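You operate a simulated robot arm through the tools that you are given. There is no shell and no other tool. Be economical: measure what you need, move in short steps, check, and stop when the job is done.

The job below is to be done with a simulated robot arm. You get a single attempt, and the scene is never put back.

Task
Pack the QUIZ and MAZE cartridges in the cream case and slot CHESS into the console.
Fine: console off first and left off; both stand in the case; lid shut.

The check looks at the end state, three seconds after you hand in, the way a careful person would. Anything else that was tipped, shoved, dropped, spilled or broken makes it a failure. Lids that push on must go on centred and level and be pressed home; caps that screw on are set level and turned clockwise until they are tight.

Robot
A 6-joint arm with a two-finger parallel gripper, fixed in place. Base frame: the origin is at the foot of the arm, x ahead of it, y to its left, z up; the work surface is at about z = 740. Readings come in mm, rad, newtons and seconds.
With the tool pointing down near the work surface it reaches from about 200 to 640 mm from the base axis. Its first joint turns from -1.152 to 1.152 rad. Payload 2.7 kg.
The TCP is the grasp point between the finger pads, 23 mm short of the fingertips. In the tool frame z runs along the fingers and y along their closing line. The gripper opens to 94 mm. The fingers are 38 mm wide and 10 mm thick; the gripper's body (54 by 96 mm) begins 39 mm behind the TCP.
Orientation is told as [roll, pitch, yaw] about the base's x, y, z axes, in that order, counted from this pose: with the fingers straight down and closing along the base's y, the tool's x points along the base's -x, its y along +y and its z along -z.

Tools
- The arm moves only by the tool nudge_tool. Its argument "targets" is a list of rows, each a list of 2 entries, a list of its own where there are three numbers: the shift along the tool's x, y, z in mm, then the turn, a rotation vector about the tool's x, y, z in rad. In form: [[[tx, ty, tz], [rx, ry, rz]], ...]. A call has 1 to 8 rows; each row is the pose to reach, as a shift and turn from the pose commanded when the call began, along the tool's axes at that moment. "hand" is the finger opening in mm, from 0 to 94, set as the call begins (left out, the last holds). Rows are played at 5 a second. More than 50 mm and 0.15 rad between two rows, or a gripper value outside its range, and nothing of the call is played. Where a pose cannot be reached the arm comes as near as it can. A force on the tool above 50 N (or 10 N above the force at the start of the call, whichever is more), or a blocked arm, ends the call early, and 0.2 s more pass. The fingers move at their own pace (about 45 mm/s each) and stop on an object; they squeeze with about 31 N. The grip force told is the motor's: it shows also when the fingers shut on nothing. Time passes only in rows, and 0.2 s behind the last, so rows that repeat a pose let the fingers close. It gives the time, the measured TCP pose, the force on the tool (base axes), the opening and the grip force at its end, in the units of the frame above (readings bear some noise), with the torque about the TCP (base axes, N m) and any sound that the robot's microphone picked up.
- Cameras (640 x 400 px; columns grow to the right, rows downward): "scene" is fixed at [66.5, -421.4, 1408.2]; the picture's right is [0.86, -0.52, 0.00], its down [-0.28, -0.47, -0.84] and it looks along [0.43, 0.72, -0.54] (base axes); focal length 298 px, centre (320, 200). "wrist" rides on the gripper at [86, 16, -75] in the tool frame; the picture's right is [-0.18, 0.98, 0.00], its down [-0.58, -0.11, -0.81] and it looks along [-0.79, -0.15, 0.59] (tool axes); focal length 243 px, centre (320, 200). There is no depth. A picture from a camera that has moved, and an enlarged one, comes with that camera's place and axes in the base frame and with its lens.
- snapshot(camera): a new picture of that camera. No time passes.
- close_up(camera, box): a new picture of the part [left, top, right, bottom] of that camera's present view, enlarged. No time passes.
- finish_job(): hands the job in; it is judged then, once.

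Work in short steps. Places have to be worked out from the pictures, the camera data and where the tool is seen: move nearer, look again, correct. Check each grasp and each placing, and mend what went wrong. You have 120 turns and 76 pictures in all, those below and enlarged ones among them. Open the gripper and draw the arm clear of the work before you hand the job in, unless the task says otherwise; then end with one line.

The tools are called after "Emit:" as a command line: name --argument value ..., lists and objects as JSON in quotes. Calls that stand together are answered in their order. nudge_tool: Moves the arm, as the interface text tells. Its arguments: {"type":"object","properties":{"targets":{"type":"array","items":{"type":"array"}},"hand":{"type":"number"}},"required":["targets"]} The other tools are called the same way: snapshot (camera) takes a picture; close_up (camera, box) takes an enlarged picture of a part of a camera's view; finish_job () hands the job in.

At the start:

```text
clock: 0.0
tcp_pos: [349.9, -47.5, 1250.9]
ee_rot: [0.002, -0.003, -0.004]
wrist_force: [0.1, -0.2, -0.2]
ft_torque: [0.03, 0.0, 0.01]
width: 93.8
gripper_force: 0.0
```

scene: 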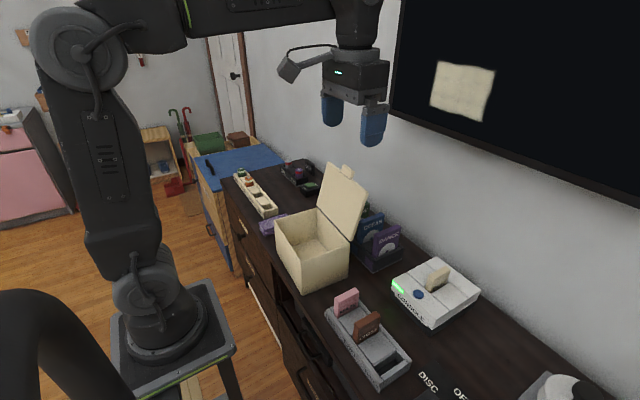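
wrist: 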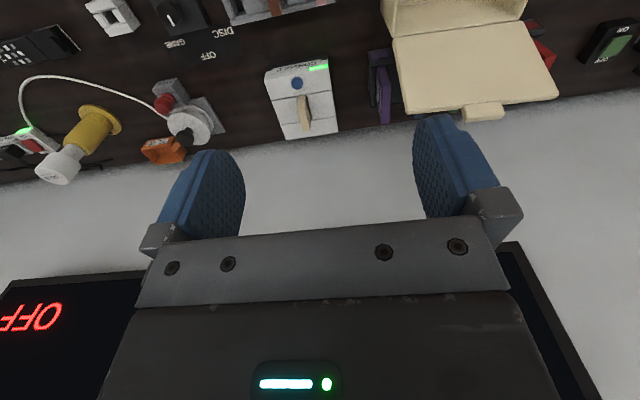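

I start by enlarging the scene view to identify the cartridges, console, case and switches.

Emit:
close_up --camera "scene" --box '[220, 150, 420, 275]'

Emit:
close_up --camera "scene" --box '[300, 240, 500, 400]'

Emit:
close_up --camera "wrist" --box '[0, 0, 320, 200]'

```text
3.20 times, centred on (320, 212) of scene
camera zoom: at [66.5, -421.4, 1408.2], right [0.86, -0.52, 0.0], down [-0.28, -0.47, -0.84], along [0.43, 0.72, -0.54], focal length 953 px, centre (320, 160)
```

zoom: 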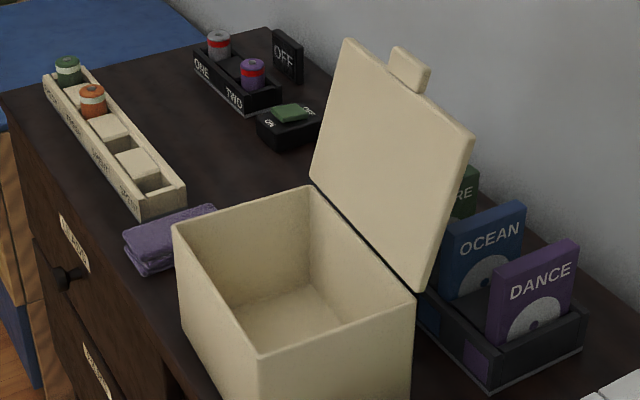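

```text
2.50 times, centred on (400, 320) of scene
camera zoom: at [66.5, -421.4, 1408.2], right [0.86, -0.52, 0.0], down [-0.28, -0.47, -0.84], along [0.43, 0.72, -0.54], focal length 745 px, centre (120, -100)
```

zoom: 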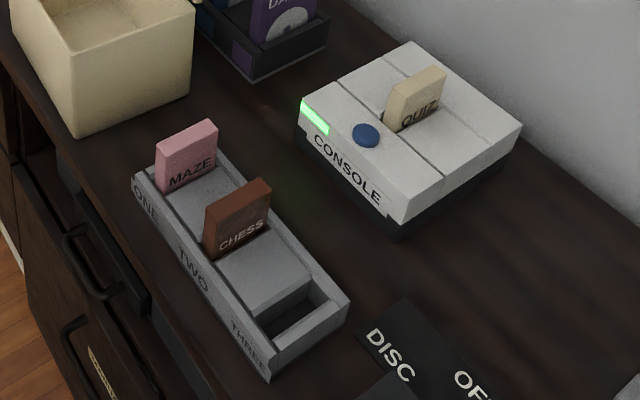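

```text
2.00 times, centred on (160, 100) of wrist
camera zoom: at [263.8, -32.0, 1326.2], right [0.18, 0.98, 0.0], down [0.58, -0.11, 0.81], along [0.79, -0.15, -0.59], focal length 485 px, centre (640, 400)
```

zoom: 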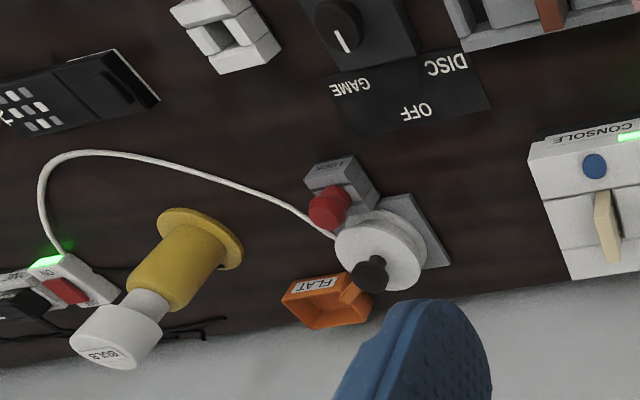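

The console is on (green light), with QUIZ in its slot. MAZE and CHESS stand in rack slots ONE and TWO. I lower and draw the arm back so the wrist camera sees them better.

Emit:
nudge_tool --targets '[[[18, -5, 40], [0, 0, 0]], [[36, -10, 80], [0, 0, 0]], [[54, -15, 120], [0, 0, 0]], [[72, -20, 160], [0, 0, 0]], [[90, -25, 200], [0, 0, 0]], [[90, -25, 200], [0, 0, 0]]]'

Emit:
snapshot --camera "wrist"

Emit:
snapshot --camera "scene"

```text
clock: 1.4
tcp_pos: [259.4, -71.6, 1052.3]
ee_rot: [0.003, -0.002, -0.003]
wrist_force: [0.4, 0.1, -0.8]
ft_torque: [-0.03, 0.03, 0.0]
width: 94.2
gripper_force: 0.0
```

```text
70 pictures are left
camera wrist: at [173.1, -57.1, 1125.8], right [0.19, 0.98, 0.0], down [0.58, -0.11, 0.81], along [0.79, -0.15, -0.59], focal length 243 px, centre (320, 200)
```

wrist: 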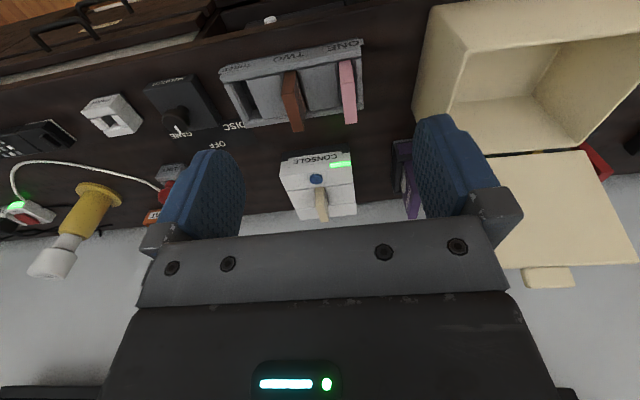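

```text
69 pictures are left
```

scene: 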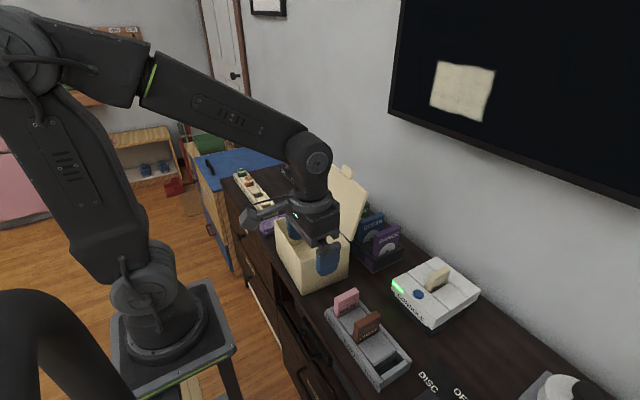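

I enlarge the wrist view for measuring the rack and console, and also the case.

Emit:
close_up --camera "wrist" --box '[200, 30, 424, 230]'

Emit:
close_up --camera "wrist" --box '[400, 0, 640, 150]'

```text
2.00 times, centred on (312, 130) of wrist
camera zoom: at [173.1, -57.1, 1125.8], right [0.19, 0.98, 0.0], down [0.58, -0.11, 0.81], along [0.79, -0.15, -0.59], focal length 485 px, centre (336, 340)
```

zoom: 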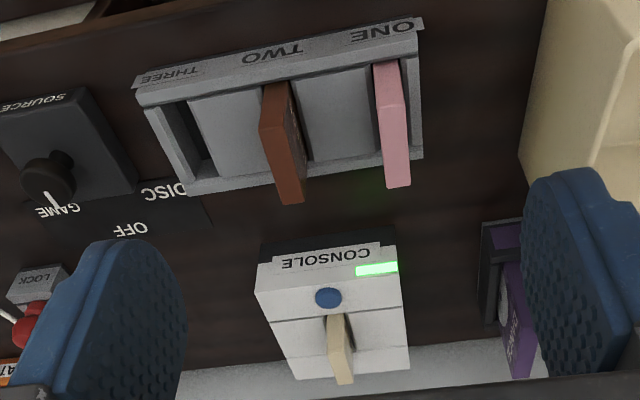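

```text
2.67 times, centred on (520, 75) of wrist
camera zoom: at [173.1, -57.1, 1125.8], right [0.19, 0.98, 0.0], down [0.58, -0.11, 0.81], along [0.79, -0.15, -0.59], focal length 647 px, centre (-213, 533)
```

zoom: 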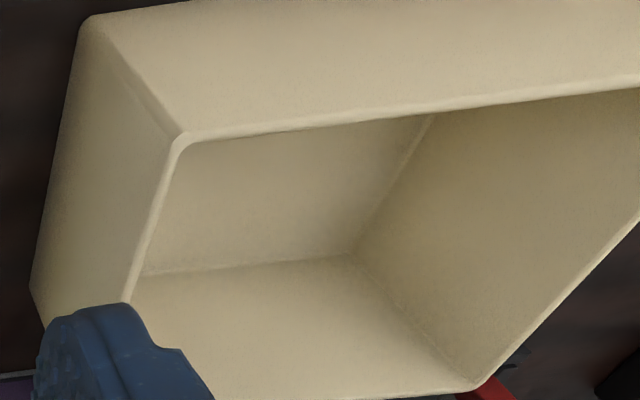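

Next I move lower, to about (345, -130, 960), to measure rack and console from close by.

Emit:
nudge_tool --targets '[[[-30, -20, 30], [0, 0, 0]], [[-60, -40, 60], [0, 0, 0]], [[-85, -58, 92], [0, 0, 0]], [[-85, -58, 92], [0, 0, 0]]]'

Emit:
snapshot --camera "wrist"

```text
clock: 2.4
tcp_pos: [346.2, -130.3, 960.5]
ee_rot: [0.003, -0.004, 0.001]
wrist_force: [-0.3, 0.1, 0.2]
ft_torque: [0.01, 0.02, 0.01]
width: 93.9
gripper_force: 0.1
```

```text
66 pictures are left
camera wrist: at [259.7, -114.3, 1033.8], right [0.18, 0.98, 0.0], down [0.58, -0.11, 0.81], along [0.79, -0.15, -0.59], focal length 243 px, centre (320, 200)
```

wrist: 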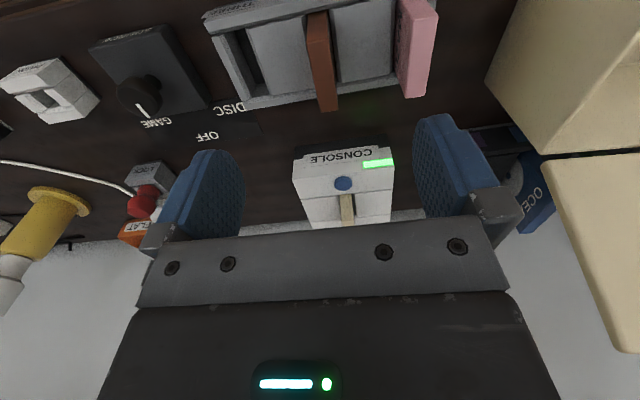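

I go forward to about x = 430, z = 930 to look at the console from nearer.

Emit:
nudge_tool --targets '[[[-40, 0, 15], [0, 0, 0]], [[-84, 0, 30], [0, 0, 0]], [[-84, 0, 30], [0, 0, 0]]]'

Emit:
snapshot --camera "wrist"

Emit:
snapshot --camera "scene"

```text
clock: 3.2
tcp_pos: [430.0, -129.3, 929.3]
ee_rot: [0.001, -0.001, -0.001]
wrist_force: [0.0, -0.2, -1.0]
ft_torque: [-0.02, 0.0, 0.03]
width: 94.0
gripper_force: 0.1
```

```text
65 pictures are left
camera wrist: at [344.3, -113.9, 1003.6], right [0.19, 0.98, 0.0], down [0.58, -0.11, 0.81], along [0.79, -0.15, -0.59], focal length 243 px, centre (320, 200)
```

wrist: 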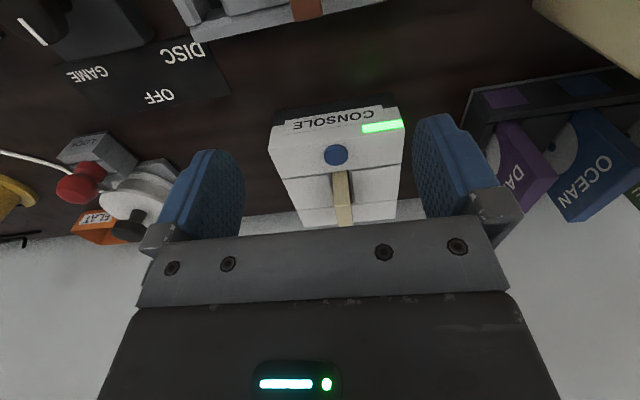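

```text
64 pictures are left
```

scene: 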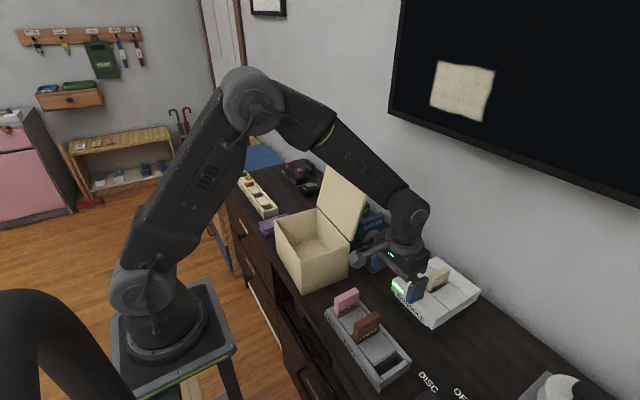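

Console front is at about x=512, top about z=785, and the blue button near (545, -131). I close the fingers and move over the button, still well above it.

Emit:
nudge_tool --hand 0 --targets '[[[-40, -1, 0], [0, 0, 0]], [[-80, -2, 0], [0, 0, 0]], [[-110, -2, 20], [0, 0, 0]], [[-110, -2, 50], [0, 0, 0]], [[-110, -2, 70], [0, 0, 0]], [[-110, -2, 70], [0, 0, 0]]]'

Emit:
snapshot --camera "wrist"

Emit:
close_up --camera "scene" --box '[320, 220, 500, 340]'

```text
clock: 4.6
tcp_pos: [539.8, -132.4, 861.4]
ee_rot: [0.001, -0.002, -0.002]
wrist_force: [0.0, -0.4, -0.2]
ft_torque: [-0.04, -0.01, 0.01]
width: 0.0
gripper_force: 31.2
```

```text
63 pictures are left
camera wrist: at [453.6, -116.5, 934.6], right [0.19, 0.98, 0.0], down [0.58, -0.11, 0.81], along [0.79, -0.15, -0.59], focal length 243 px, centre (320, 200)
```

wrist: 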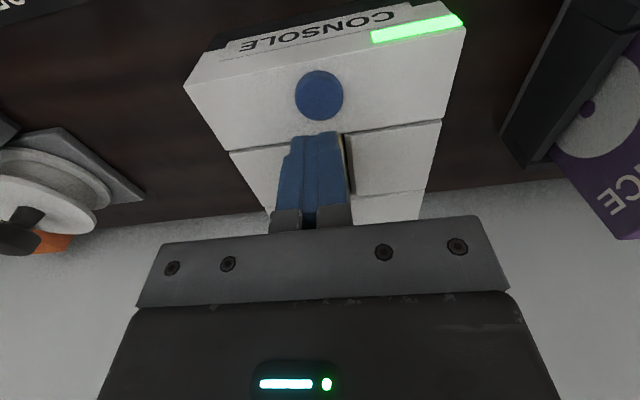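

```text
3.33 times, centred on (410, 280) of scene
camera zoom: at [66.6, -421.4, 1408.2], right [0.86, -0.52, 0.0], down [-0.28, -0.47, -0.84], along [0.43, 0.72, -0.54], focal length 993 px, centre (20, -67)
```

zoom: 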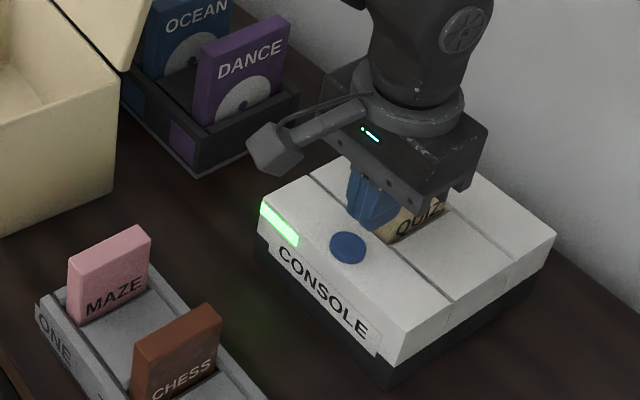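

The button lies near x≈530, with its top between z≈788 and 812. I shift back by 11 mm and descend in small steps until I feel contact.

Emit:
nudge_tool --targets '[[[11, 0, 0], [0, 0, 0]], [[11, 0, 10], [0, 0, 0]], [[11, 0, 20], [0, 0, 0]], [[11, 0, 26], [0, 0, 0]], [[11, 0, 26], [0, 0, 0]]]'

Emit:
snapshot --camera "wrist"

```text
clock: 5.8
tcp_pos: [529.8, -132.0, 835.1]
ee_rot: [0.001, -0.003, -0.002]
wrist_force: [-4.5, 1.4, 11.2]
ft_torque: [0.06, 0.18, -0.01]
width: 0.2
gripper_force: 30.5
heard: click
```

```text
61 pictures are left
camera wrist: at [442.9, -116.6, 909.0], right [0.18, 0.98, 0.0], down [0.58, -0.11, 0.81], along [0.79, -0.15, -0.59], focal length 243 px, centre (320, 200)
```

wrist: 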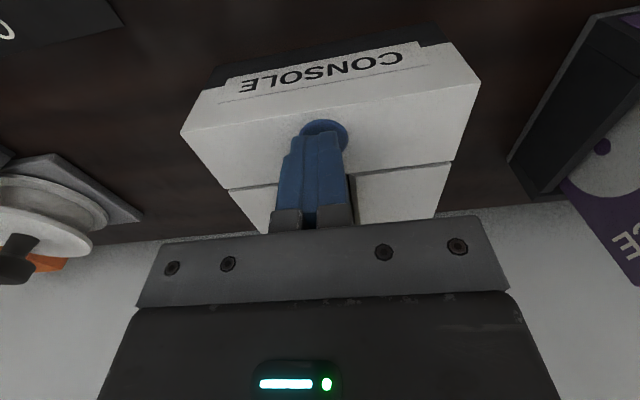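

A click was heard and the green light went out; contact was at tip z≈812. I retreat upward and back, opening the fingers, and look again.

Emit:
nudge_tool --targets '[[[0, 0, -30], [0, 0, 0]], [[20, 0, -70], [0, 0, 0]], [[50, 0, -90], [0, 0, 0]], [[60, 0, -90], [0, 0, 0]], [[60, 0, -90], [0, 0, 0]]]'

Emit:
snapshot --camera "wrist"

Emit:
close_up --camera "scene" --box '[320, 220, 500, 340]'

```text
clock: 7.0
tcp_pos: [468.0, -132.7, 924.1]
ee_rot: [0.002, -0.003, -0.002]
wrist_force: [0.6, 0.2, -0.6]
ft_torque: [-0.04, -0.01, 0.03]
width: 0.0
gripper_force: 31.2
```

```text
60 pictures are left
camera wrist: at [381.7, -116.7, 998.5], right [0.19, 0.98, 0.0], down [0.58, -0.11, 0.81], along [0.79, -0.15, -0.59], focal length 243 px, centre (320, 200)
```

wrist: 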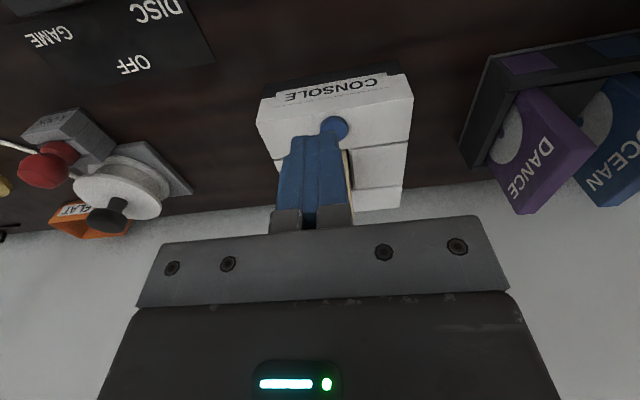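

```text
3.33 times, centred on (410, 280) of scene
camera zoom: at [66.5, -421.4, 1408.2], right [0.86, -0.52, 0.0], down [-0.28, -0.47, -0.84], along [0.43, 0.72, -0.54], focal length 993 px, centre (20, -67)
```

zoom: 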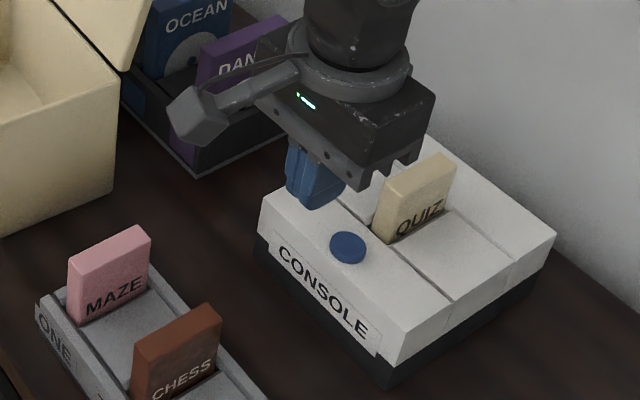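

The console is off. QUIZ stands in a slot at x≈557–620, y≈-131, top z≈862. I open to 60 mm and move above it.

Emit:
nudge_tool --hand 60 --targets '[[[-40, 1, 0], [0, 0, 0]], [[-80, 2, 0], [0, 0, 0]], [[-120, 2, 0], [0, 0, 0]], [[-120, 2, 20], [0, 0, 0]], [[-120, 2, 20], [0, 0, 0]]]'

Emit:
snapshot --camera "wrist"

Emit:
close_up --camera "scene" --box '[360, 200, 500, 300]'

```text
clock: 8.2
tcp_pos: [588.3, -130.8, 904.1]
ee_rot: [0.002, -0.001, 0.0]
wrist_force: [0.7, -0.5, 0.0]
ft_torque: [0.02, -0.01, 0.03]
width: 59.8
gripper_force: 0.2
```

```text
58 pictures are left
camera wrist: at [502.6, -114.3, 978.3], right [0.18, 0.98, 0.0], down [0.58, -0.11, 0.81], along [0.79, -0.15, -0.59], focal length 243 px, centre (320, 200)
```

wrist: 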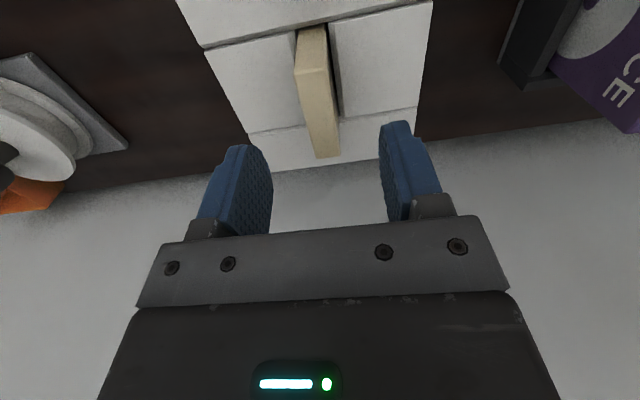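

```text
4.00 times, centred on (430, 250) of scene
camera zoom: at [66.6, -421.4, 1408.2], right [0.86, -0.52, 0.0], down [-0.28, -0.47, -0.84], along [0.43, 0.72, -0.54], focal length 1192 px, centre (-120, 0)
```

zoom: 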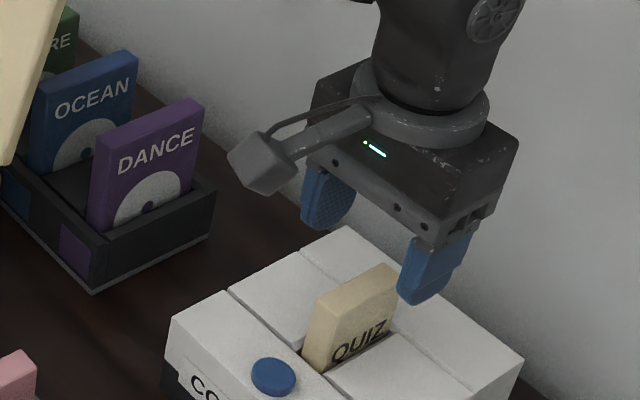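

QUIZ measures x 557–613, y≈-128.5, top z≈862. I centre on it, descend to grip height and then close.

Emit:
nudge_tool --targets '[[[3, 2, 0], [0, 0, 0]], [[3, 2, 20], [0, 0, 0]], [[3, 2, 40], [0, 0, 0]], [[3, 2, 61], [0, 0, 0]], [[3, 2, 61], [0, 0, 0]]]'

Emit:
nudge_tool --hand 0 --targets '[[[0, 0, 0], [0, 0, 0]], [[0, 0, 0], [0, 0, 0]], [[0, 0, 0], [0, 0, 0]], [[0, 0, 0], [0, 0, 0]]]'

```text
clock: 9.4
tcp_pos: [585.9, -128.7, 843.6]
ee_rot: [0.003, -0.003, -0.001]
wrist_force: [-0.3, 0.5, 1.0]
ft_torque: [0.01, 0.02, 0.0]
width: 60.1
gripper_force: 0.0
```

```text
clock: 10.4
tcp_pos: [587.6, -129.7, 843.2]
ee_rot: [0.002, -0.002, -0.002]
wrist_force: [0.0, 0.9, 0.6]
ft_torque: [-0.02, -0.02, 0.02]
width: 17.3
gripper_force: 30.9
```

Grip holds at 17.3 mm width. I lift straight up.

Emit:
nudge_tool --targets '[[[0, 0, -8], [0, 0, 0]], [[0, 0, -16], [0, 0, 0]], [[0, 0, -26], [0, 0, 0]], [[0, 0, -40], [0, 0, 0]], [[0, 0, -60], [0, 0, 0]], [[0, 0, -80], [0, 0, 0]], [[0, 0, -110], [0, 0, 0]], [[0, 0, -110], [0, 0, 0]]]'

Emit:
snapshot --camera "wrist"

Emit:
snapshot --camera "scene"

```text
clock: 12.2
tcp_pos: [584.9, -128.3, 954.2]
ee_rot: [0.0, -0.002, -0.002]
wrist_force: [0.1, 0.2, -1.2]
ft_torque: [-0.01, 0.0, 0.03]
width: 17.3
gripper_force: 31.4
```

```text
56 pictures are left
camera wrist: at [499.0, -112.3, 1027.3], right [0.18, 0.98, 0.0], down [0.58, -0.11, 0.81], along [0.79, -0.15, -0.59], focal length 243 px, centre (320, 200)
```

wrist: 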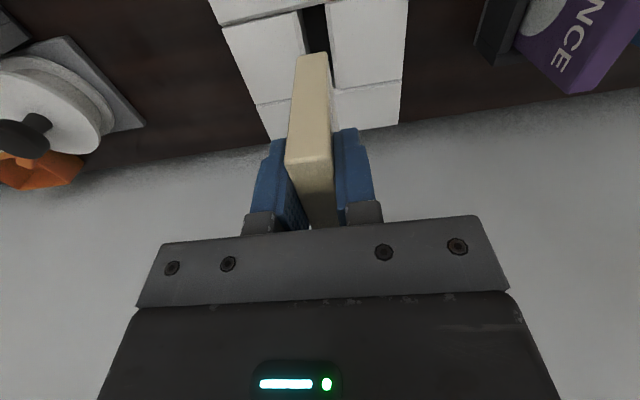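

```text
55 pictures are left
```

scene: 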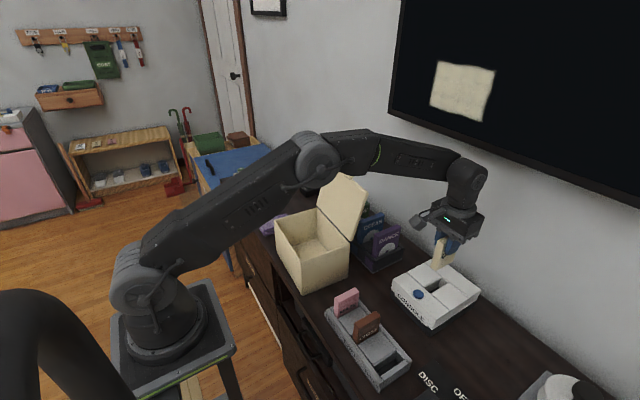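

QUIZ is out; its bottom is about 69 mm below the TCP. The case spans about x 306–457, y 68–255, with the rim at z≈869. I will place with the tool yawed 90° so that the camera head clears the case walls. First I back away in -x, then +y, raising and turning on the way.

Emit:
nudge_tool --targets '[[[41, 0, -10], [0, 0, -0.14]], [[82, 0, -20], [0, 0, -0.28]], [[123, 0, -30], [0, 0, -0.42]], [[164, 0, -40], [0, 0, -0.56]], [[205, 0, -46], [0, 0, -0.7]], [[205, 45, -46], [0, 0, -0.84]], [[205, 90, -46], [0, 0, -0.98]], [[205, 135, -46], [0, 0, -1.12]]]'

```text
clock: 14.0
tcp_pos: [379.2, 8.2, 1000.5]
ee_rot: [-0.002, -0.002, 1.121]
wrist_force: [-0.1, -0.2, -0.7]
ft_torque: [-0.01, 0.0, 0.01]
width: 17.2
gripper_force: 31.3
```

Now at yaw 1.12; I finish the turn and shift 200 mm in +y to be above the case.

Emit:
nudge_tool --targets '[[[-35, 20, 0], [0, 0, -0.1]], [[-70, 40, 0], [0, 0, -0.2]], [[-105, 60, 0], [0, 0, -0.3]], [[-140, 80, 0], [0, 0, -0.4]], [[-174, 99.6, 0], [0, 0, -0.45]], [[-174, 99.6, 0], [0, 0, -0.45]]]'

Emit:
snapshot --camera "wrist"

Emit:
snapshot --camera "scene"

```text
clock: 15.4
tcp_pos: [367.8, 206.4, 999.2]
ee_rot: [-0.002, -0.002, 1.569]
wrist_force: [0.0, 0.3, 0.0]
ft_torque: [0.01, 0.02, 0.01]
width: 16.9
gripper_force: 30.9
```

```text
54 pictures are left
camera wrist: at [351.1, 120.1, 1072.4], right [-0.98, 0.19, 0.0], down [0.11, 0.58, 0.81], along [0.15, 0.79, -0.59], focal length 243 px, centre (320, 200)
```

wrist: 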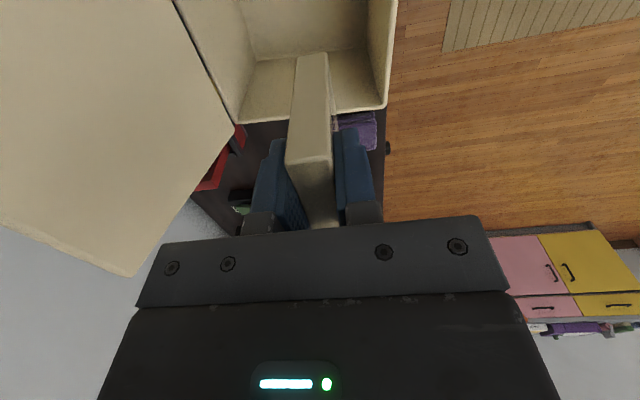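

```text
53 pictures are left
```

scene: 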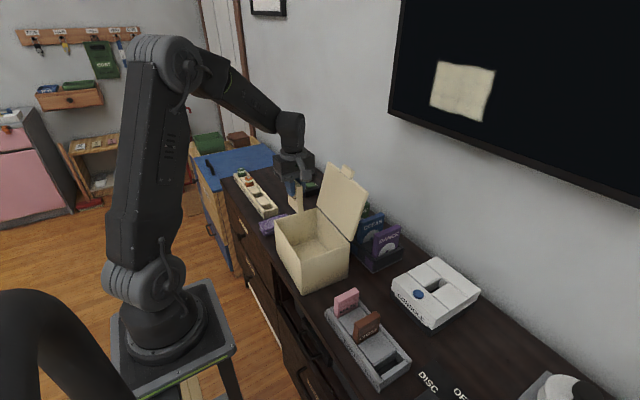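

The far rim is at x 314–460, y≈254. I shift QUIZ to x≈385, y≈208 and go down until its bottom is about 20 mm above the floor.

Emit:
nudge_tool --targets '[[[-2, -17, 0], [0, 0, 0]], [[-2, -17, 40], [0, 0, 0]], [[-2, -17, 80], [0, 0, 0]], [[-2, -17, 120], [0, 0, 0]], [[-2, -17, 150], [0, 0, 0]], [[-2, -17, 164], [0, 0, 0]], [[-2, -17, 164], [0, 0, 0]]]'

Emit:
snapshot --camera "wrist"

Emit:
close_up --camera "scene" --box '[230, 150, 390, 300]'

```text
clock: 17.0
tcp_pos: [385.4, 209.5, 835.8]
ee_rot: [-0.002, -0.002, 1.57]
wrist_force: [-0.3, 0.9, 0.0]
ft_torque: [-0.01, 0.05, -0.01]
width: 17.2
gripper_force: 30.7
```

```text
52 pictures are left
camera wrist: at [368.7, 121.8, 909.0], right [-0.98, 0.19, 0.0], down [0.11, 0.58, 0.81], along [0.15, 0.79, -0.59], focal length 243 px, centre (320, 200)
```

wrist: 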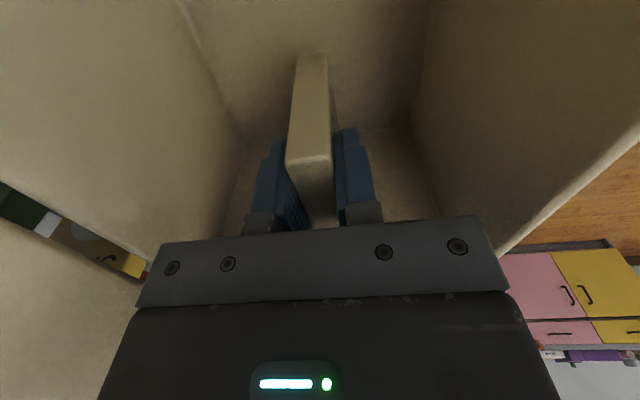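

```text
2.67 times, centred on (310, 225) of scene
camera zoom: at [66.6, -421.4, 1408.2], right [0.86, -0.52, 0.0], down [-0.28, -0.47, -0.84], along [0.43, 0.72, -0.54], focal length 794 px, centre (347, 133)
```

zoom: 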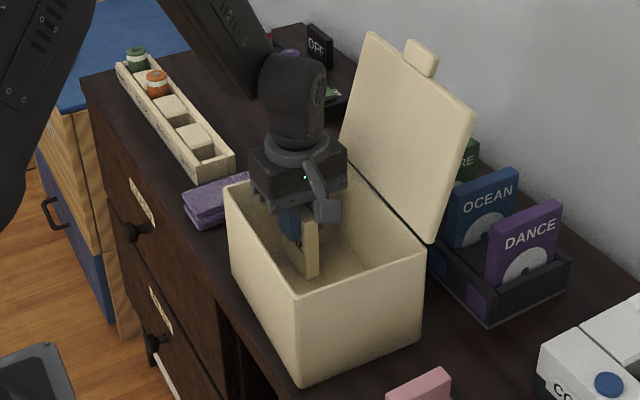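

Well inside, with room on all sides. I descend slowly and look for the contact force.

Emit:
nudge_tool --targets '[[[0, 0, 4], [0, 0, 0]], [[0, 0, 8], [0, 0, 0]], [[0, 0, 11], [0, 0, 0]], [[0, 0, 14], [0, 0, 0]], [[0, 0, 14], [0, 0, 0]]]'

```text
clock: 18.2
tcp_pos: [385.9, 209.8, 823.4]
ee_rot: [-0.007, -0.005, 1.57]
wrist_force: [-9.7, -3.1, 30.8]
ft_torque: [1.58, -0.2, 0.45]
width: 17.2
gripper_force: 30.9
```

The torque (1.6 Nm for 31 N) puts the contact about 47 mm to +y, meaning the gripper body touches the far rim and not the floor. I lift a little and check with a picture.

Emit:
nudge_tool --targets '[[[0, 0, -6], [0, 0, 0]], [[0, 0, -12], [0, 0, 0]], [[0, 0, -12], [0, 0, 0]]]'

Emit:
close_up --camera "scene" --box '[260, 170, 360, 260]'

```text
clock: 19.0
tcp_pos: [385.1, 208.0, 834.0]
ee_rot: [-0.001, 0.001, 1.57]
wrist_force: [1.0, 0.6, -0.4]
ft_torque: [-0.01, -0.01, -0.01]
width: 17.3
gripper_force: 31.0
```

```text
4.44 times, centred on (310, 215) of scene
camera zoom: at [66.6, -421.4, 1408.2], right [0.86, -0.52, 0.0], down [-0.28, -0.47, -0.84], along [0.43, 0.72, -0.54], focal length 1324 px, centre (364, 133)
```

zoom: 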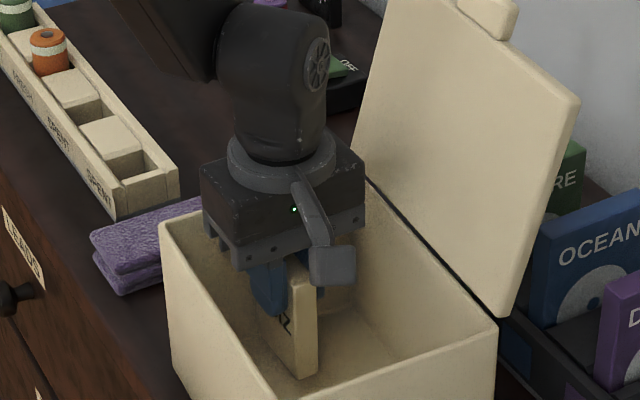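

I shift 16 mm in -y to clear the far rim and then descend again.

Emit:
nudge_tool --targets '[[[16, 0, 0], [0, 0, 0]], [[16, 0, 5], [0, 0, 0]], [[16, 0, 10], [0, 0, 0]], [[16, 0, 13], [0, 0, 0]], [[16, 0, 13], [0, 0, 0]]]'

```text
clock: 20.2
tcp_pos: [384.6, 192.2, 820.4]
ee_rot: [-0.001, -0.001, 1.569]
wrist_force: [0.2, 0.6, 0.4]
ft_torque: [0.01, 0.01, 0.01]
width: 17.1
gripper_force: 31.3
```

No contact now. I go on down in 2–3 mm steps.

Emit:
nudge_tool --targets '[[[0, 0, 2], [0, 0, 0]], [[0, 0, 4], [0, 0, 0]], [[0, 0, 6], [0, 0, 0]], [[0, 0, 6], [0, 0, 0]]]'

```text
clock: 21.2
tcp_pos: [385.1, 193.1, 815.6]
ee_rot: [-0.007, -0.005, 1.57]
wrist_force: [-4.4, -2.2, 28.2]
ft_torque: [-0.01, 0.31, -0.03]
width: 17.1
gripper_force: 30.8
```

Now the contact is central under the cartridge: it stands on the floor. I ease off 1 mm, open the fingers and lift out.

Emit:
nudge_tool --targets '[[[0, 0, -2], [0, 0, 0]], [[0, 0, -2], [0, 0, 0]]]'

Emit:
nudge_tool --hand 40 --targets '[[[0, 0, 0], [0, 0, 0]], [[0, 0, 0], [0, 0, 0]], [[0, 0, 0], [0, 0, 0]]]'

Emit:
snapshot --camera "wrist"

```text
clock: 21.8
tcp_pos: [383.9, 191.6, 816.9]
ee_rot: [0.0, 0.001, 1.57]
wrist_force: [0.4, 1.1, 2.0]
ft_torque: [0.15, 0.0, -0.03]
width: 17.6
gripper_force: 31.2
```

```text
clock: 22.6
tcp_pos: [384.5, 192.1, 816.2]
ee_rot: [-0.002, -0.001, 1.569]
wrist_force: [0.7, -0.8, 0.3]
ft_torque: [-0.01, 0.02, -0.03]
width: 40.0
gripper_force: 0.1
```

```text
49 pictures are left
camera wrist: at [368.4, 105.5, 890.6], right [-0.98, 0.19, 0.0], down [0.11, 0.58, 0.81], along [0.15, 0.79, -0.59], focal length 243 px, centre (320, 200)
```

wrist: 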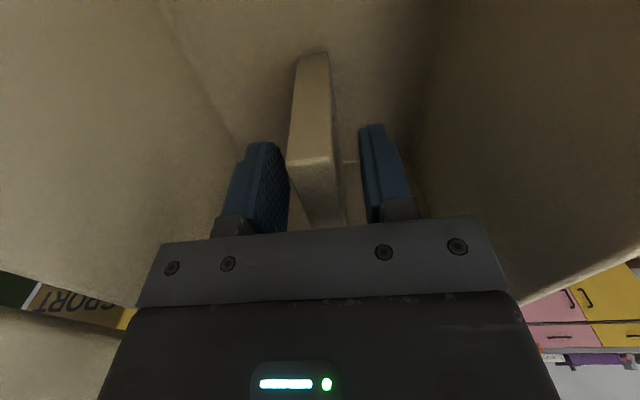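

QUIZ stands on its own. I lift straight out to z≈1000.

Emit:
nudge_tool --targets '[[[0, 0, -20], [0, 0, 0]], [[0, 0, -50], [0, 0, 0]], [[0, 0, -90], [0, 0, 0]], [[0, 0, -135], [0, 0, 0]], [[0, 0, -180], [0, 0, 0]], [[45, 0, -180], [0, 0, 0.14]], [[90, 0, -180], [0, 0, 0.28]], [[135, 0, -180], [0, 0, 0.42]]]'

Emit:
close_up --camera "scene" --box '[230, 150, 390, 300]'

```text
clock: 24.4
tcp_pos: [383.9, 58.1, 995.8]
ee_rot: [-0.003, -0.001, 1.145]
wrist_force: [0.2, -0.3, 0.4]
ft_torque: [0.01, -0.02, 0.0]
width: 40.0
gripper_force: 0.1
```

```text
2.67 times, centred on (310, 225) of scene
camera zoom: at [66.6, -421.3, 1408.2], right [0.86, -0.52, 0.0], down [-0.28, -0.47, -0.84], along [0.43, 0.72, -0.54], focal length 794 px, centre (347, 133)
```

zoom: 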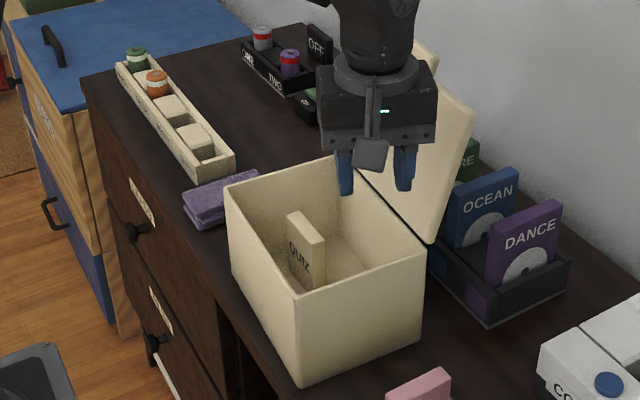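

QUIZ stands upright in the case. I turn back to yaw 0 and go above MAZE, which I estimate at about (362, -54).

Emit:
nudge_tool --targets '[[[14, -4, 0], [0, 0, 0.143]], [[28, -7, 0], [0, 0, 0.286]], [[42, -11, 0], [0, 0, 0.43]], [[56, -14, 10], [0, 0, 0.573]], [[70, -18, 20], [0, 0, 0.716]], [[84, -22, 30], [0, 0, 0.859]], [[98, -25, 45], [0, 0, 1.002]], [[111, -28.5, 60], [0, 0, 1.145]]]'

Emit:
snapshot --camera "wrist"

```text
clock: 26.2
tcp_pos: [364.5, -56.8, 937.7]
ee_rot: [0.0, -0.002, 0.003]
wrist_force: [0.8, -0.3, -0.6]
ft_torque: [0.0, 0.01, -0.02]
width: 39.9
gripper_force: 0.0
```

```text
47 pictures are left
camera wrist: at [277.8, -39.6, 1010.7], right [0.18, 0.98, 0.0], down [0.58, -0.11, 0.81], along [0.79, -0.15, -0.59], focal length 243 px, centre (320, 200)
```

wrist: 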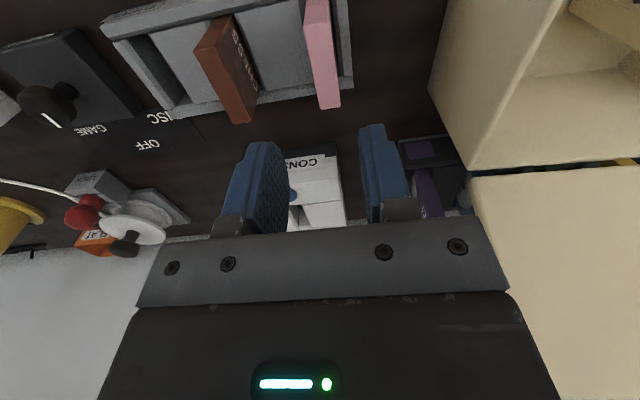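

From two views MAZE's top is z≈841, its far edge x≈386, y≈-54, so its centre is near x≈358. I open to 60, align, lower to just above it and check from the scene camera.

Emit:
nudge_tool --hand 60 --targets '[[[6, 2.5, 0], [0, 0, 0]], [[6, 2.5, 30], [0, 0, 0]], [[6, 2.5, 58], [0, 0, 0]], [[6, 2.5, 58], [0, 0, 0]]]'

Emit:
close_up --camera "scene" --box '[310, 240, 430, 390]'

Emit:
snapshot --camera "wrist"

```text
clock: 27.2
tcp_pos: [357.6, -51.9, 877.8]
ee_rot: [0.002, -0.002, 0.004]
wrist_force: [-0.3, 0.2, -0.4]
ft_torque: [0.02, 0.0, -0.04]
width: 59.7
gripper_force: 0.1
```

```text
2.67 times, centred on (370, 315) of scene
camera zoom: at [66.6, -421.4, 1408.2], right [0.86, -0.52, 0.0], down [-0.28, -0.47, -0.84], along [0.43, 0.72, -0.54], focal length 794 px, centre (187, -107)
```

zoom: 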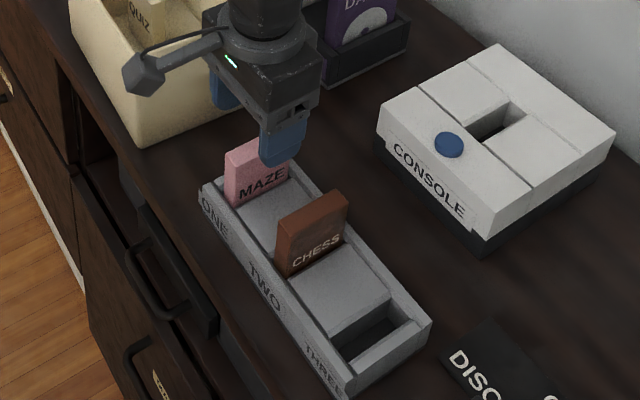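

```text
45 pictures are left
camera wrist: at [271.8, -36.9, 951.4], right [0.18, 0.98, 0.0], down [0.58, -0.11, 0.81], along [0.79, -0.14, -0.59], focal length 243 px, centre (320, 200)
```

wrist: 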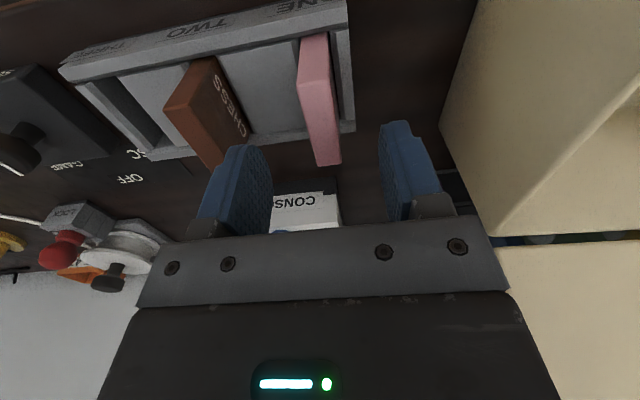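

MAZE: x 327–383, y≈-51, top 841, rack surface ≈794. I descend to TCP z≈823 and close.

Emit:
nudge_tool --targets '[[[2.5, 0.5, 15], [0, 0, 0]], [[2.5, 0.5, 30], [0, 0, 0]], [[2.5, 0.5, 45], [0, 0, 0]], [[2.5, 0.5, 54], [0, 0, 0]], [[2.5, 0.5, 54], [0, 0, 0]]]'

Emit:
nudge_tool --hand 0 --targets '[[[0, 0, 0], [0, 0, 0]], [[0, 0, 0], [0, 0, 0]], [[0, 0, 0], [0, 0, 0]], [[0, 0, 0], [0, 0, 0]]]'

```text
clock: 28.4
tcp_pos: [356.4, -52.2, 824.3]
ee_rot: [0.001, -0.002, 0.003]
wrist_force: [-0.6, 0.2, -0.8]
ft_torque: [-0.05, -0.03, 0.0]
width: 60.0
gripper_force: 0.1
```

```text
clock: 29.4
tcp_pos: [355.6, -51.1, 822.9]
ee_rot: [0.002, -0.001, 0.003]
wrist_force: [-0.3, -0.8, 0.9]
ft_torque: [0.01, 0.05, 0.0]
width: 17.3
gripper_force: 30.9
```

Gripped (17.3 mm). I lift straight up to z≈1000.

Emit:
nudge_tool --targets '[[[0, 0, -8], [0, 0, 0]], [[0, 0, -18], [0, 0, 0]], [[0, 0, -35], [0, 0, 0]], [[0, 0, -60], [0, 0, 0]], [[0, 0, -100], [0, 0, 0]], [[0, 0, -140], [0, 0, 0]], [[0, 0, -175], [0, 0, -0.14]], [[0, 0, -175], [0, 0, -0.28]]]'

Emit:
snapshot --camera "wrist"

```text
clock: 31.2
tcp_pos: [354.5, -51.5, 999.2]
ee_rot: [0.001, -0.002, 0.287]
wrist_force: [1.0, 0.4, -0.4]
ft_torque: [-0.06, -0.02, -0.01]
width: 17.2
gripper_force: 30.8
```

```text
44 pictures are left
camera wrist: at [267.9, -61.7, 1073.3], right [-0.1, 0.99, 0.0], down [0.59, 0.06, 0.81], along [0.8, 0.08, -0.59], focal length 243 px, centre (320, 200)
```

wrist: 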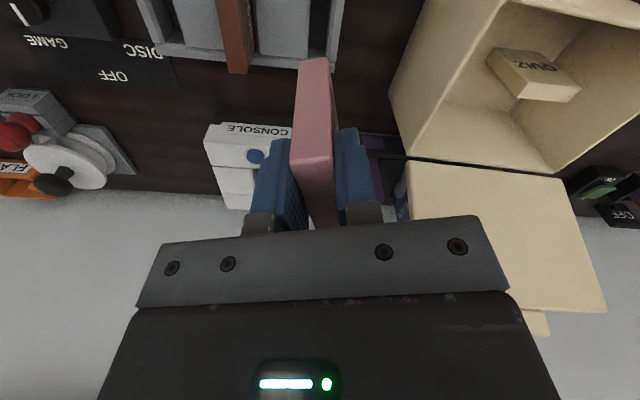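

MAZE is in hand. Near the near-side wall, the camera head would collide with the rim at this low grip. It is safer to regrip MAZE higher, so I set it back in its slot along the same path.

Emit:
nudge_tool --targets '[[[0, 0, 0], [0, 0, 0.14]], [[0, 0, 20], [0, 0, 0.283]], [[0, 0, 60], [0, 0, 0.283]], [[0, 0, 95], [0, 0, 0.283]], [[0, 0, 95], [0, 0, 0.283]]]'

Emit:
snapshot --camera "wrist"

```text
clock: 32.4
tcp_pos: [355.1, -51.7, 904.2]
ee_rot: [0.002, 0.0, 0.004]
wrist_force: [0.8, -0.6, -1.0]
ft_torque: [0.01, 0.0, 0.04]
width: 17.0
gripper_force: 31.1
```

```text
43 pictures are left
camera wrist: at [269.2, -36.5, 977.5], right [0.18, 0.98, 0.0], down [0.58, -0.11, 0.81], along [0.79, -0.15, -0.59], focal length 243 px, centre (320, 200)
```

wrist: 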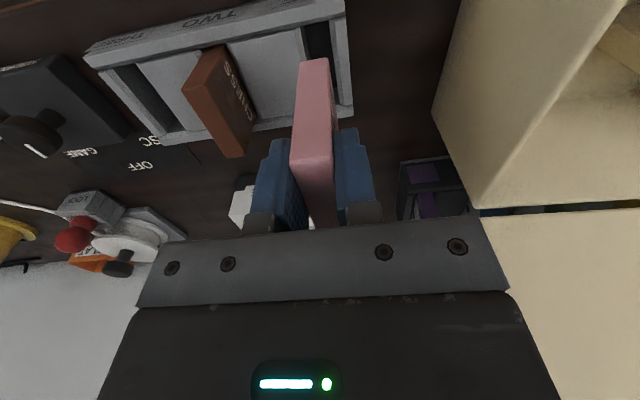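

Aligned over slot ONE. I lower into the slot in small steps, watching the force.

Emit:
nudge_tool --targets '[[[0, 0, 20], [0, 0, 0]], [[0, 0, 34], [0, 0, 0]], [[0, 0, 42], [0, 0, 0]], [[0, 0, 50], [0, 0, 0]], [[0, 0, 60], [0, 0, 0]], [[0, 0, 70], [0, 0, 0]], [[0, 0, 79], [0, 0, 0]], [[0, 0, 79], [0, 0, 0]]]'

```text
clock: 34.2
tcp_pos: [357.4, -52.4, 825.9]
ee_rot: [0.001, -0.003, 0.002]
wrist_force: [0.8, -0.1, -1.4]
ft_torque: [-0.02, 0.01, -0.03]
width: 17.2
gripper_force: 30.8
```

It entered without force. I lower the last 2–3 mm.

Emit:
nudge_tool --targets '[[[0, 0, 1.5], [0, 0, 0]], [[0, 0, 3], [0, 0, 0]], [[0, 0, 3], [0, 0, 0]]]'

```text
clock: 35.0
tcp_pos: [356.2, -52.8, 823.9]
ee_rot: [0.001, -0.005, 0.003]
wrist_force: [-7.1, 1.0, 29.4]
ft_torque: [0.03, 0.09, -0.01]
width: 17.5
gripper_force: 31.2
```

Seated. I open, rise 12 mm and regrip higher.

Emit:
nudge_tool --hand 36 --targets '[[[0, 0, -1], [0, 0, 0]], [[0, 0, -1], [0, 0, 0]], [[0, 0, -6], [0, 0, 0]], [[0, 0, -12], [0, 0, 0]], [[0, 0, -12], [0, 0, 0]]]'

Emit:
nudge_tool --hand 0 --targets '[[[0, 0, 0], [0, 0, 0]], [[0, 0, 0], [0, 0, 0]], [[0, 0, 0], [0, 0, 0]]]'

Emit:
snapshot --camera "wrist"

```text
clock: 36.2
tcp_pos: [355.1, -52.6, 835.1]
ee_rot: [0.002, -0.001, 0.001]
wrist_force: [-0.4, 0.1, -0.2]
ft_torque: [0.0, 0.0, -0.02]
width: 36.0
gripper_force: 0.1
```

```text
clock: 37.0
tcp_pos: [357.0, -52.0, 834.5]
ee_rot: [0.002, -0.001, 0.001]
wrist_force: [-0.6, -1.2, 1.0]
ft_torque: [-0.04, 0.03, 0.0]
width: 17.5
gripper_force: 31.0
```

```text
42 pictures are left
camera wrist: at [269.7, -36.4, 908.3], right [0.18, 0.98, 0.0], down [0.58, -0.11, 0.81], along [0.79, -0.15, -0.59], focal length 243 px, centre (320, 200)
```

wrist: 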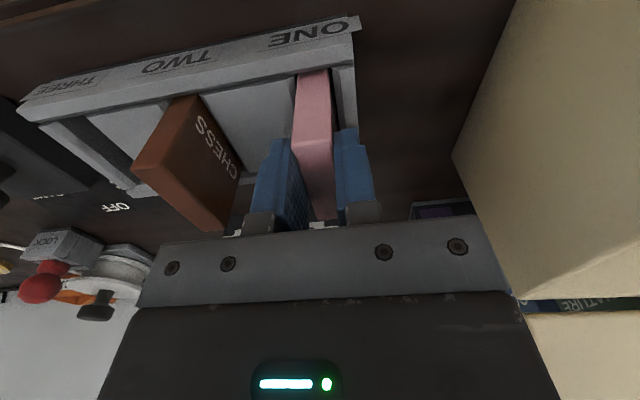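

Gripped higher. I lift to about z=1005 and begin turning.

Emit:
nudge_tool --targets '[[[0, 0, -10], [0, 0, 0]], [[0, 0, -22], [0, 0, 0]], [[0, 0, -40], [0, 0, 0]], [[0, 0, -75], [0, 0, 0]], [[0, 0, -110], [0, 0, 0]], [[0, 0, -145], [0, 0, -0.14]], [[0, 0, -172], [0, 0, -0.28]], [[0, 0, -172], [0, 0, -0.42]]]'

```text
clock: 38.8
tcp_pos: [355.2, -53.0, 1006.1]
ee_rot: [0.001, -0.003, 0.422]
wrist_force: [0.6, -0.1, -0.1]
ft_torque: [0.03, 0.01, 0.0]
width: 17.0
gripper_force: 30.7
```

I turn the rest of the way and move to above the near half of the case, at about (385, 122).

Emit:
nudge_tool --targets '[[[-12, 19, 0], [0, 0, -0.1435]], [[-25, 37, 0], [0, 0, -0.287]], [[-37, 55, 0], [0, 0, -0.43]], [[-50, 74, 0], [0, 0, -0.574]], [[-62, 92, 0], [0, 0, -0.717]], [[-74, 110, 0], [0, 0, -0.861]], [[-87, 129, 0], [0, 0, -1.005]], [[-99, 147.5, 0], [0, 0, -1.148]]]'

Emit:
snapshot --camera "wrist"

Emit:
close_up --camera "scene" --box '[230, 150, 390, 300]'

```text
clock: 40.6
tcp_pos: [385.3, 122.3, 1006.3]
ee_rot: [-0.002, -0.001, 1.572]
wrist_force: [0.1, 0.3, -0.6]
ft_torque: [-0.01, -0.01, -0.01]
width: 17.3
gripper_force: 31.2
```

```text
41 pictures are left
camera wrist: at [369.7, 35.5, 1080.2], right [-0.98, 0.18, 0.0], down [0.11, 0.58, 0.81], along [0.15, 0.79, -0.59], focal length 243 px, centre (320, 200)
```

wrist: 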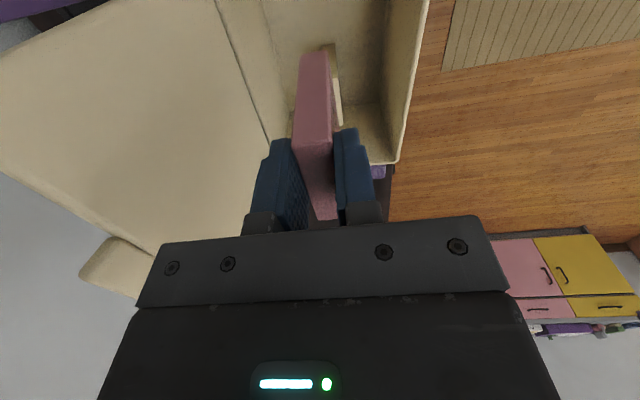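

```text
2.67 times, centred on (310, 225) of scene
camera zoom: at [66.5, -421.4, 1408.3], right [0.86, -0.52, 0.0], down [-0.28, -0.47, -0.84], along [0.43, 0.72, -0.54], focal length 794 px, centre (347, 133)
```

zoom: 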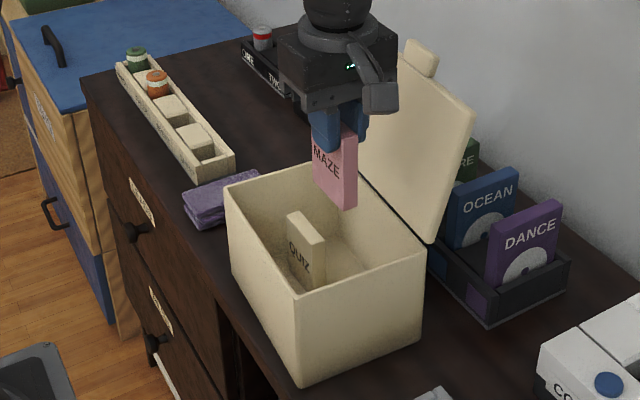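

QUIZ is standing. MAZE is over the free near half. I lower to about 10 mm above the floor.

Emit:
nudge_tool --targets '[[[0, 0, 40], [0, 0, 0]], [[0, 0, 80], [0, 0, 0]], [[0, 0, 120], [0, 0, 0]], [[0, 0, 145], [0, 0, 0]], [[0, 0, 160], [0, 0, 0]], [[0, 0, 166], [0, 0, 0]], [[0, 0, 166], [0, 0, 0]]]'

Emit:
snapshot --camera "wrist"

Emit:
close_up --camera "scene" --box '[250, 170, 370, 290]'

```text
clock: 42.2
tcp_pos: [385.3, 121.0, 839.9]
ee_rot: [-0.001, 0.0, 1.57]
wrist_force: [0.3, 0.5, -1.2]
ft_torque: [0.01, 0.03, -0.01]
width: 17.2
gripper_force: 30.8
```

```text
39 pictures are left
camera wrist: at [369.8, 35.3, 914.0], right [-0.98, 0.19, 0.0], down [0.11, 0.58, 0.81], along [0.15, 0.79, -0.59], focal length 243 px, centre (320, 200)
```

wrist: 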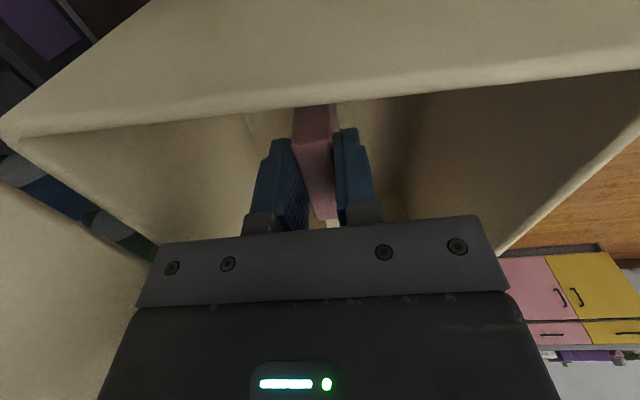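

```text
3.33 times, centred on (310, 230) of scene
camera zoom: at [66.6, -421.4, 1408.2], right [0.86, -0.52, 0.0], down [-0.28, -0.47, -0.84], along [0.43, 0.72, -0.54], focal length 993 px, centre (353, 100)
```

zoom: 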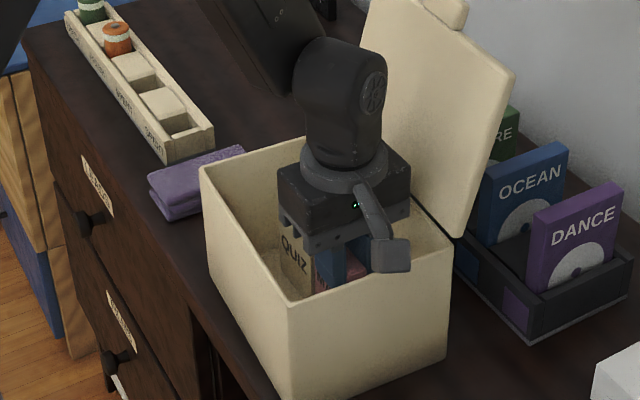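

Clear on all sides. I lower in small steps to floor contact (expected TCP≈827).

Emit:
nudge_tool --targets '[[[0, 0, 3], [0, 0, 0]], [[0, 0, 6], [0, 0, 0]], [[0, 0, 9], [0, 0, 0]], [[0, 0, 11], [0, 0, 0]], [[0, 0, 11], [0, 0, 0]]]'

```text
clock: 43.4
tcp_pos: [387.5, 123.2, 830.8]
ee_rot: [-0.007, -0.005, 1.569]
wrist_force: [-5.3, -1.7, 29.0]
ft_torque: [0.04, 0.25, 0.05]
width: 17.5
gripper_force: 30.4
```

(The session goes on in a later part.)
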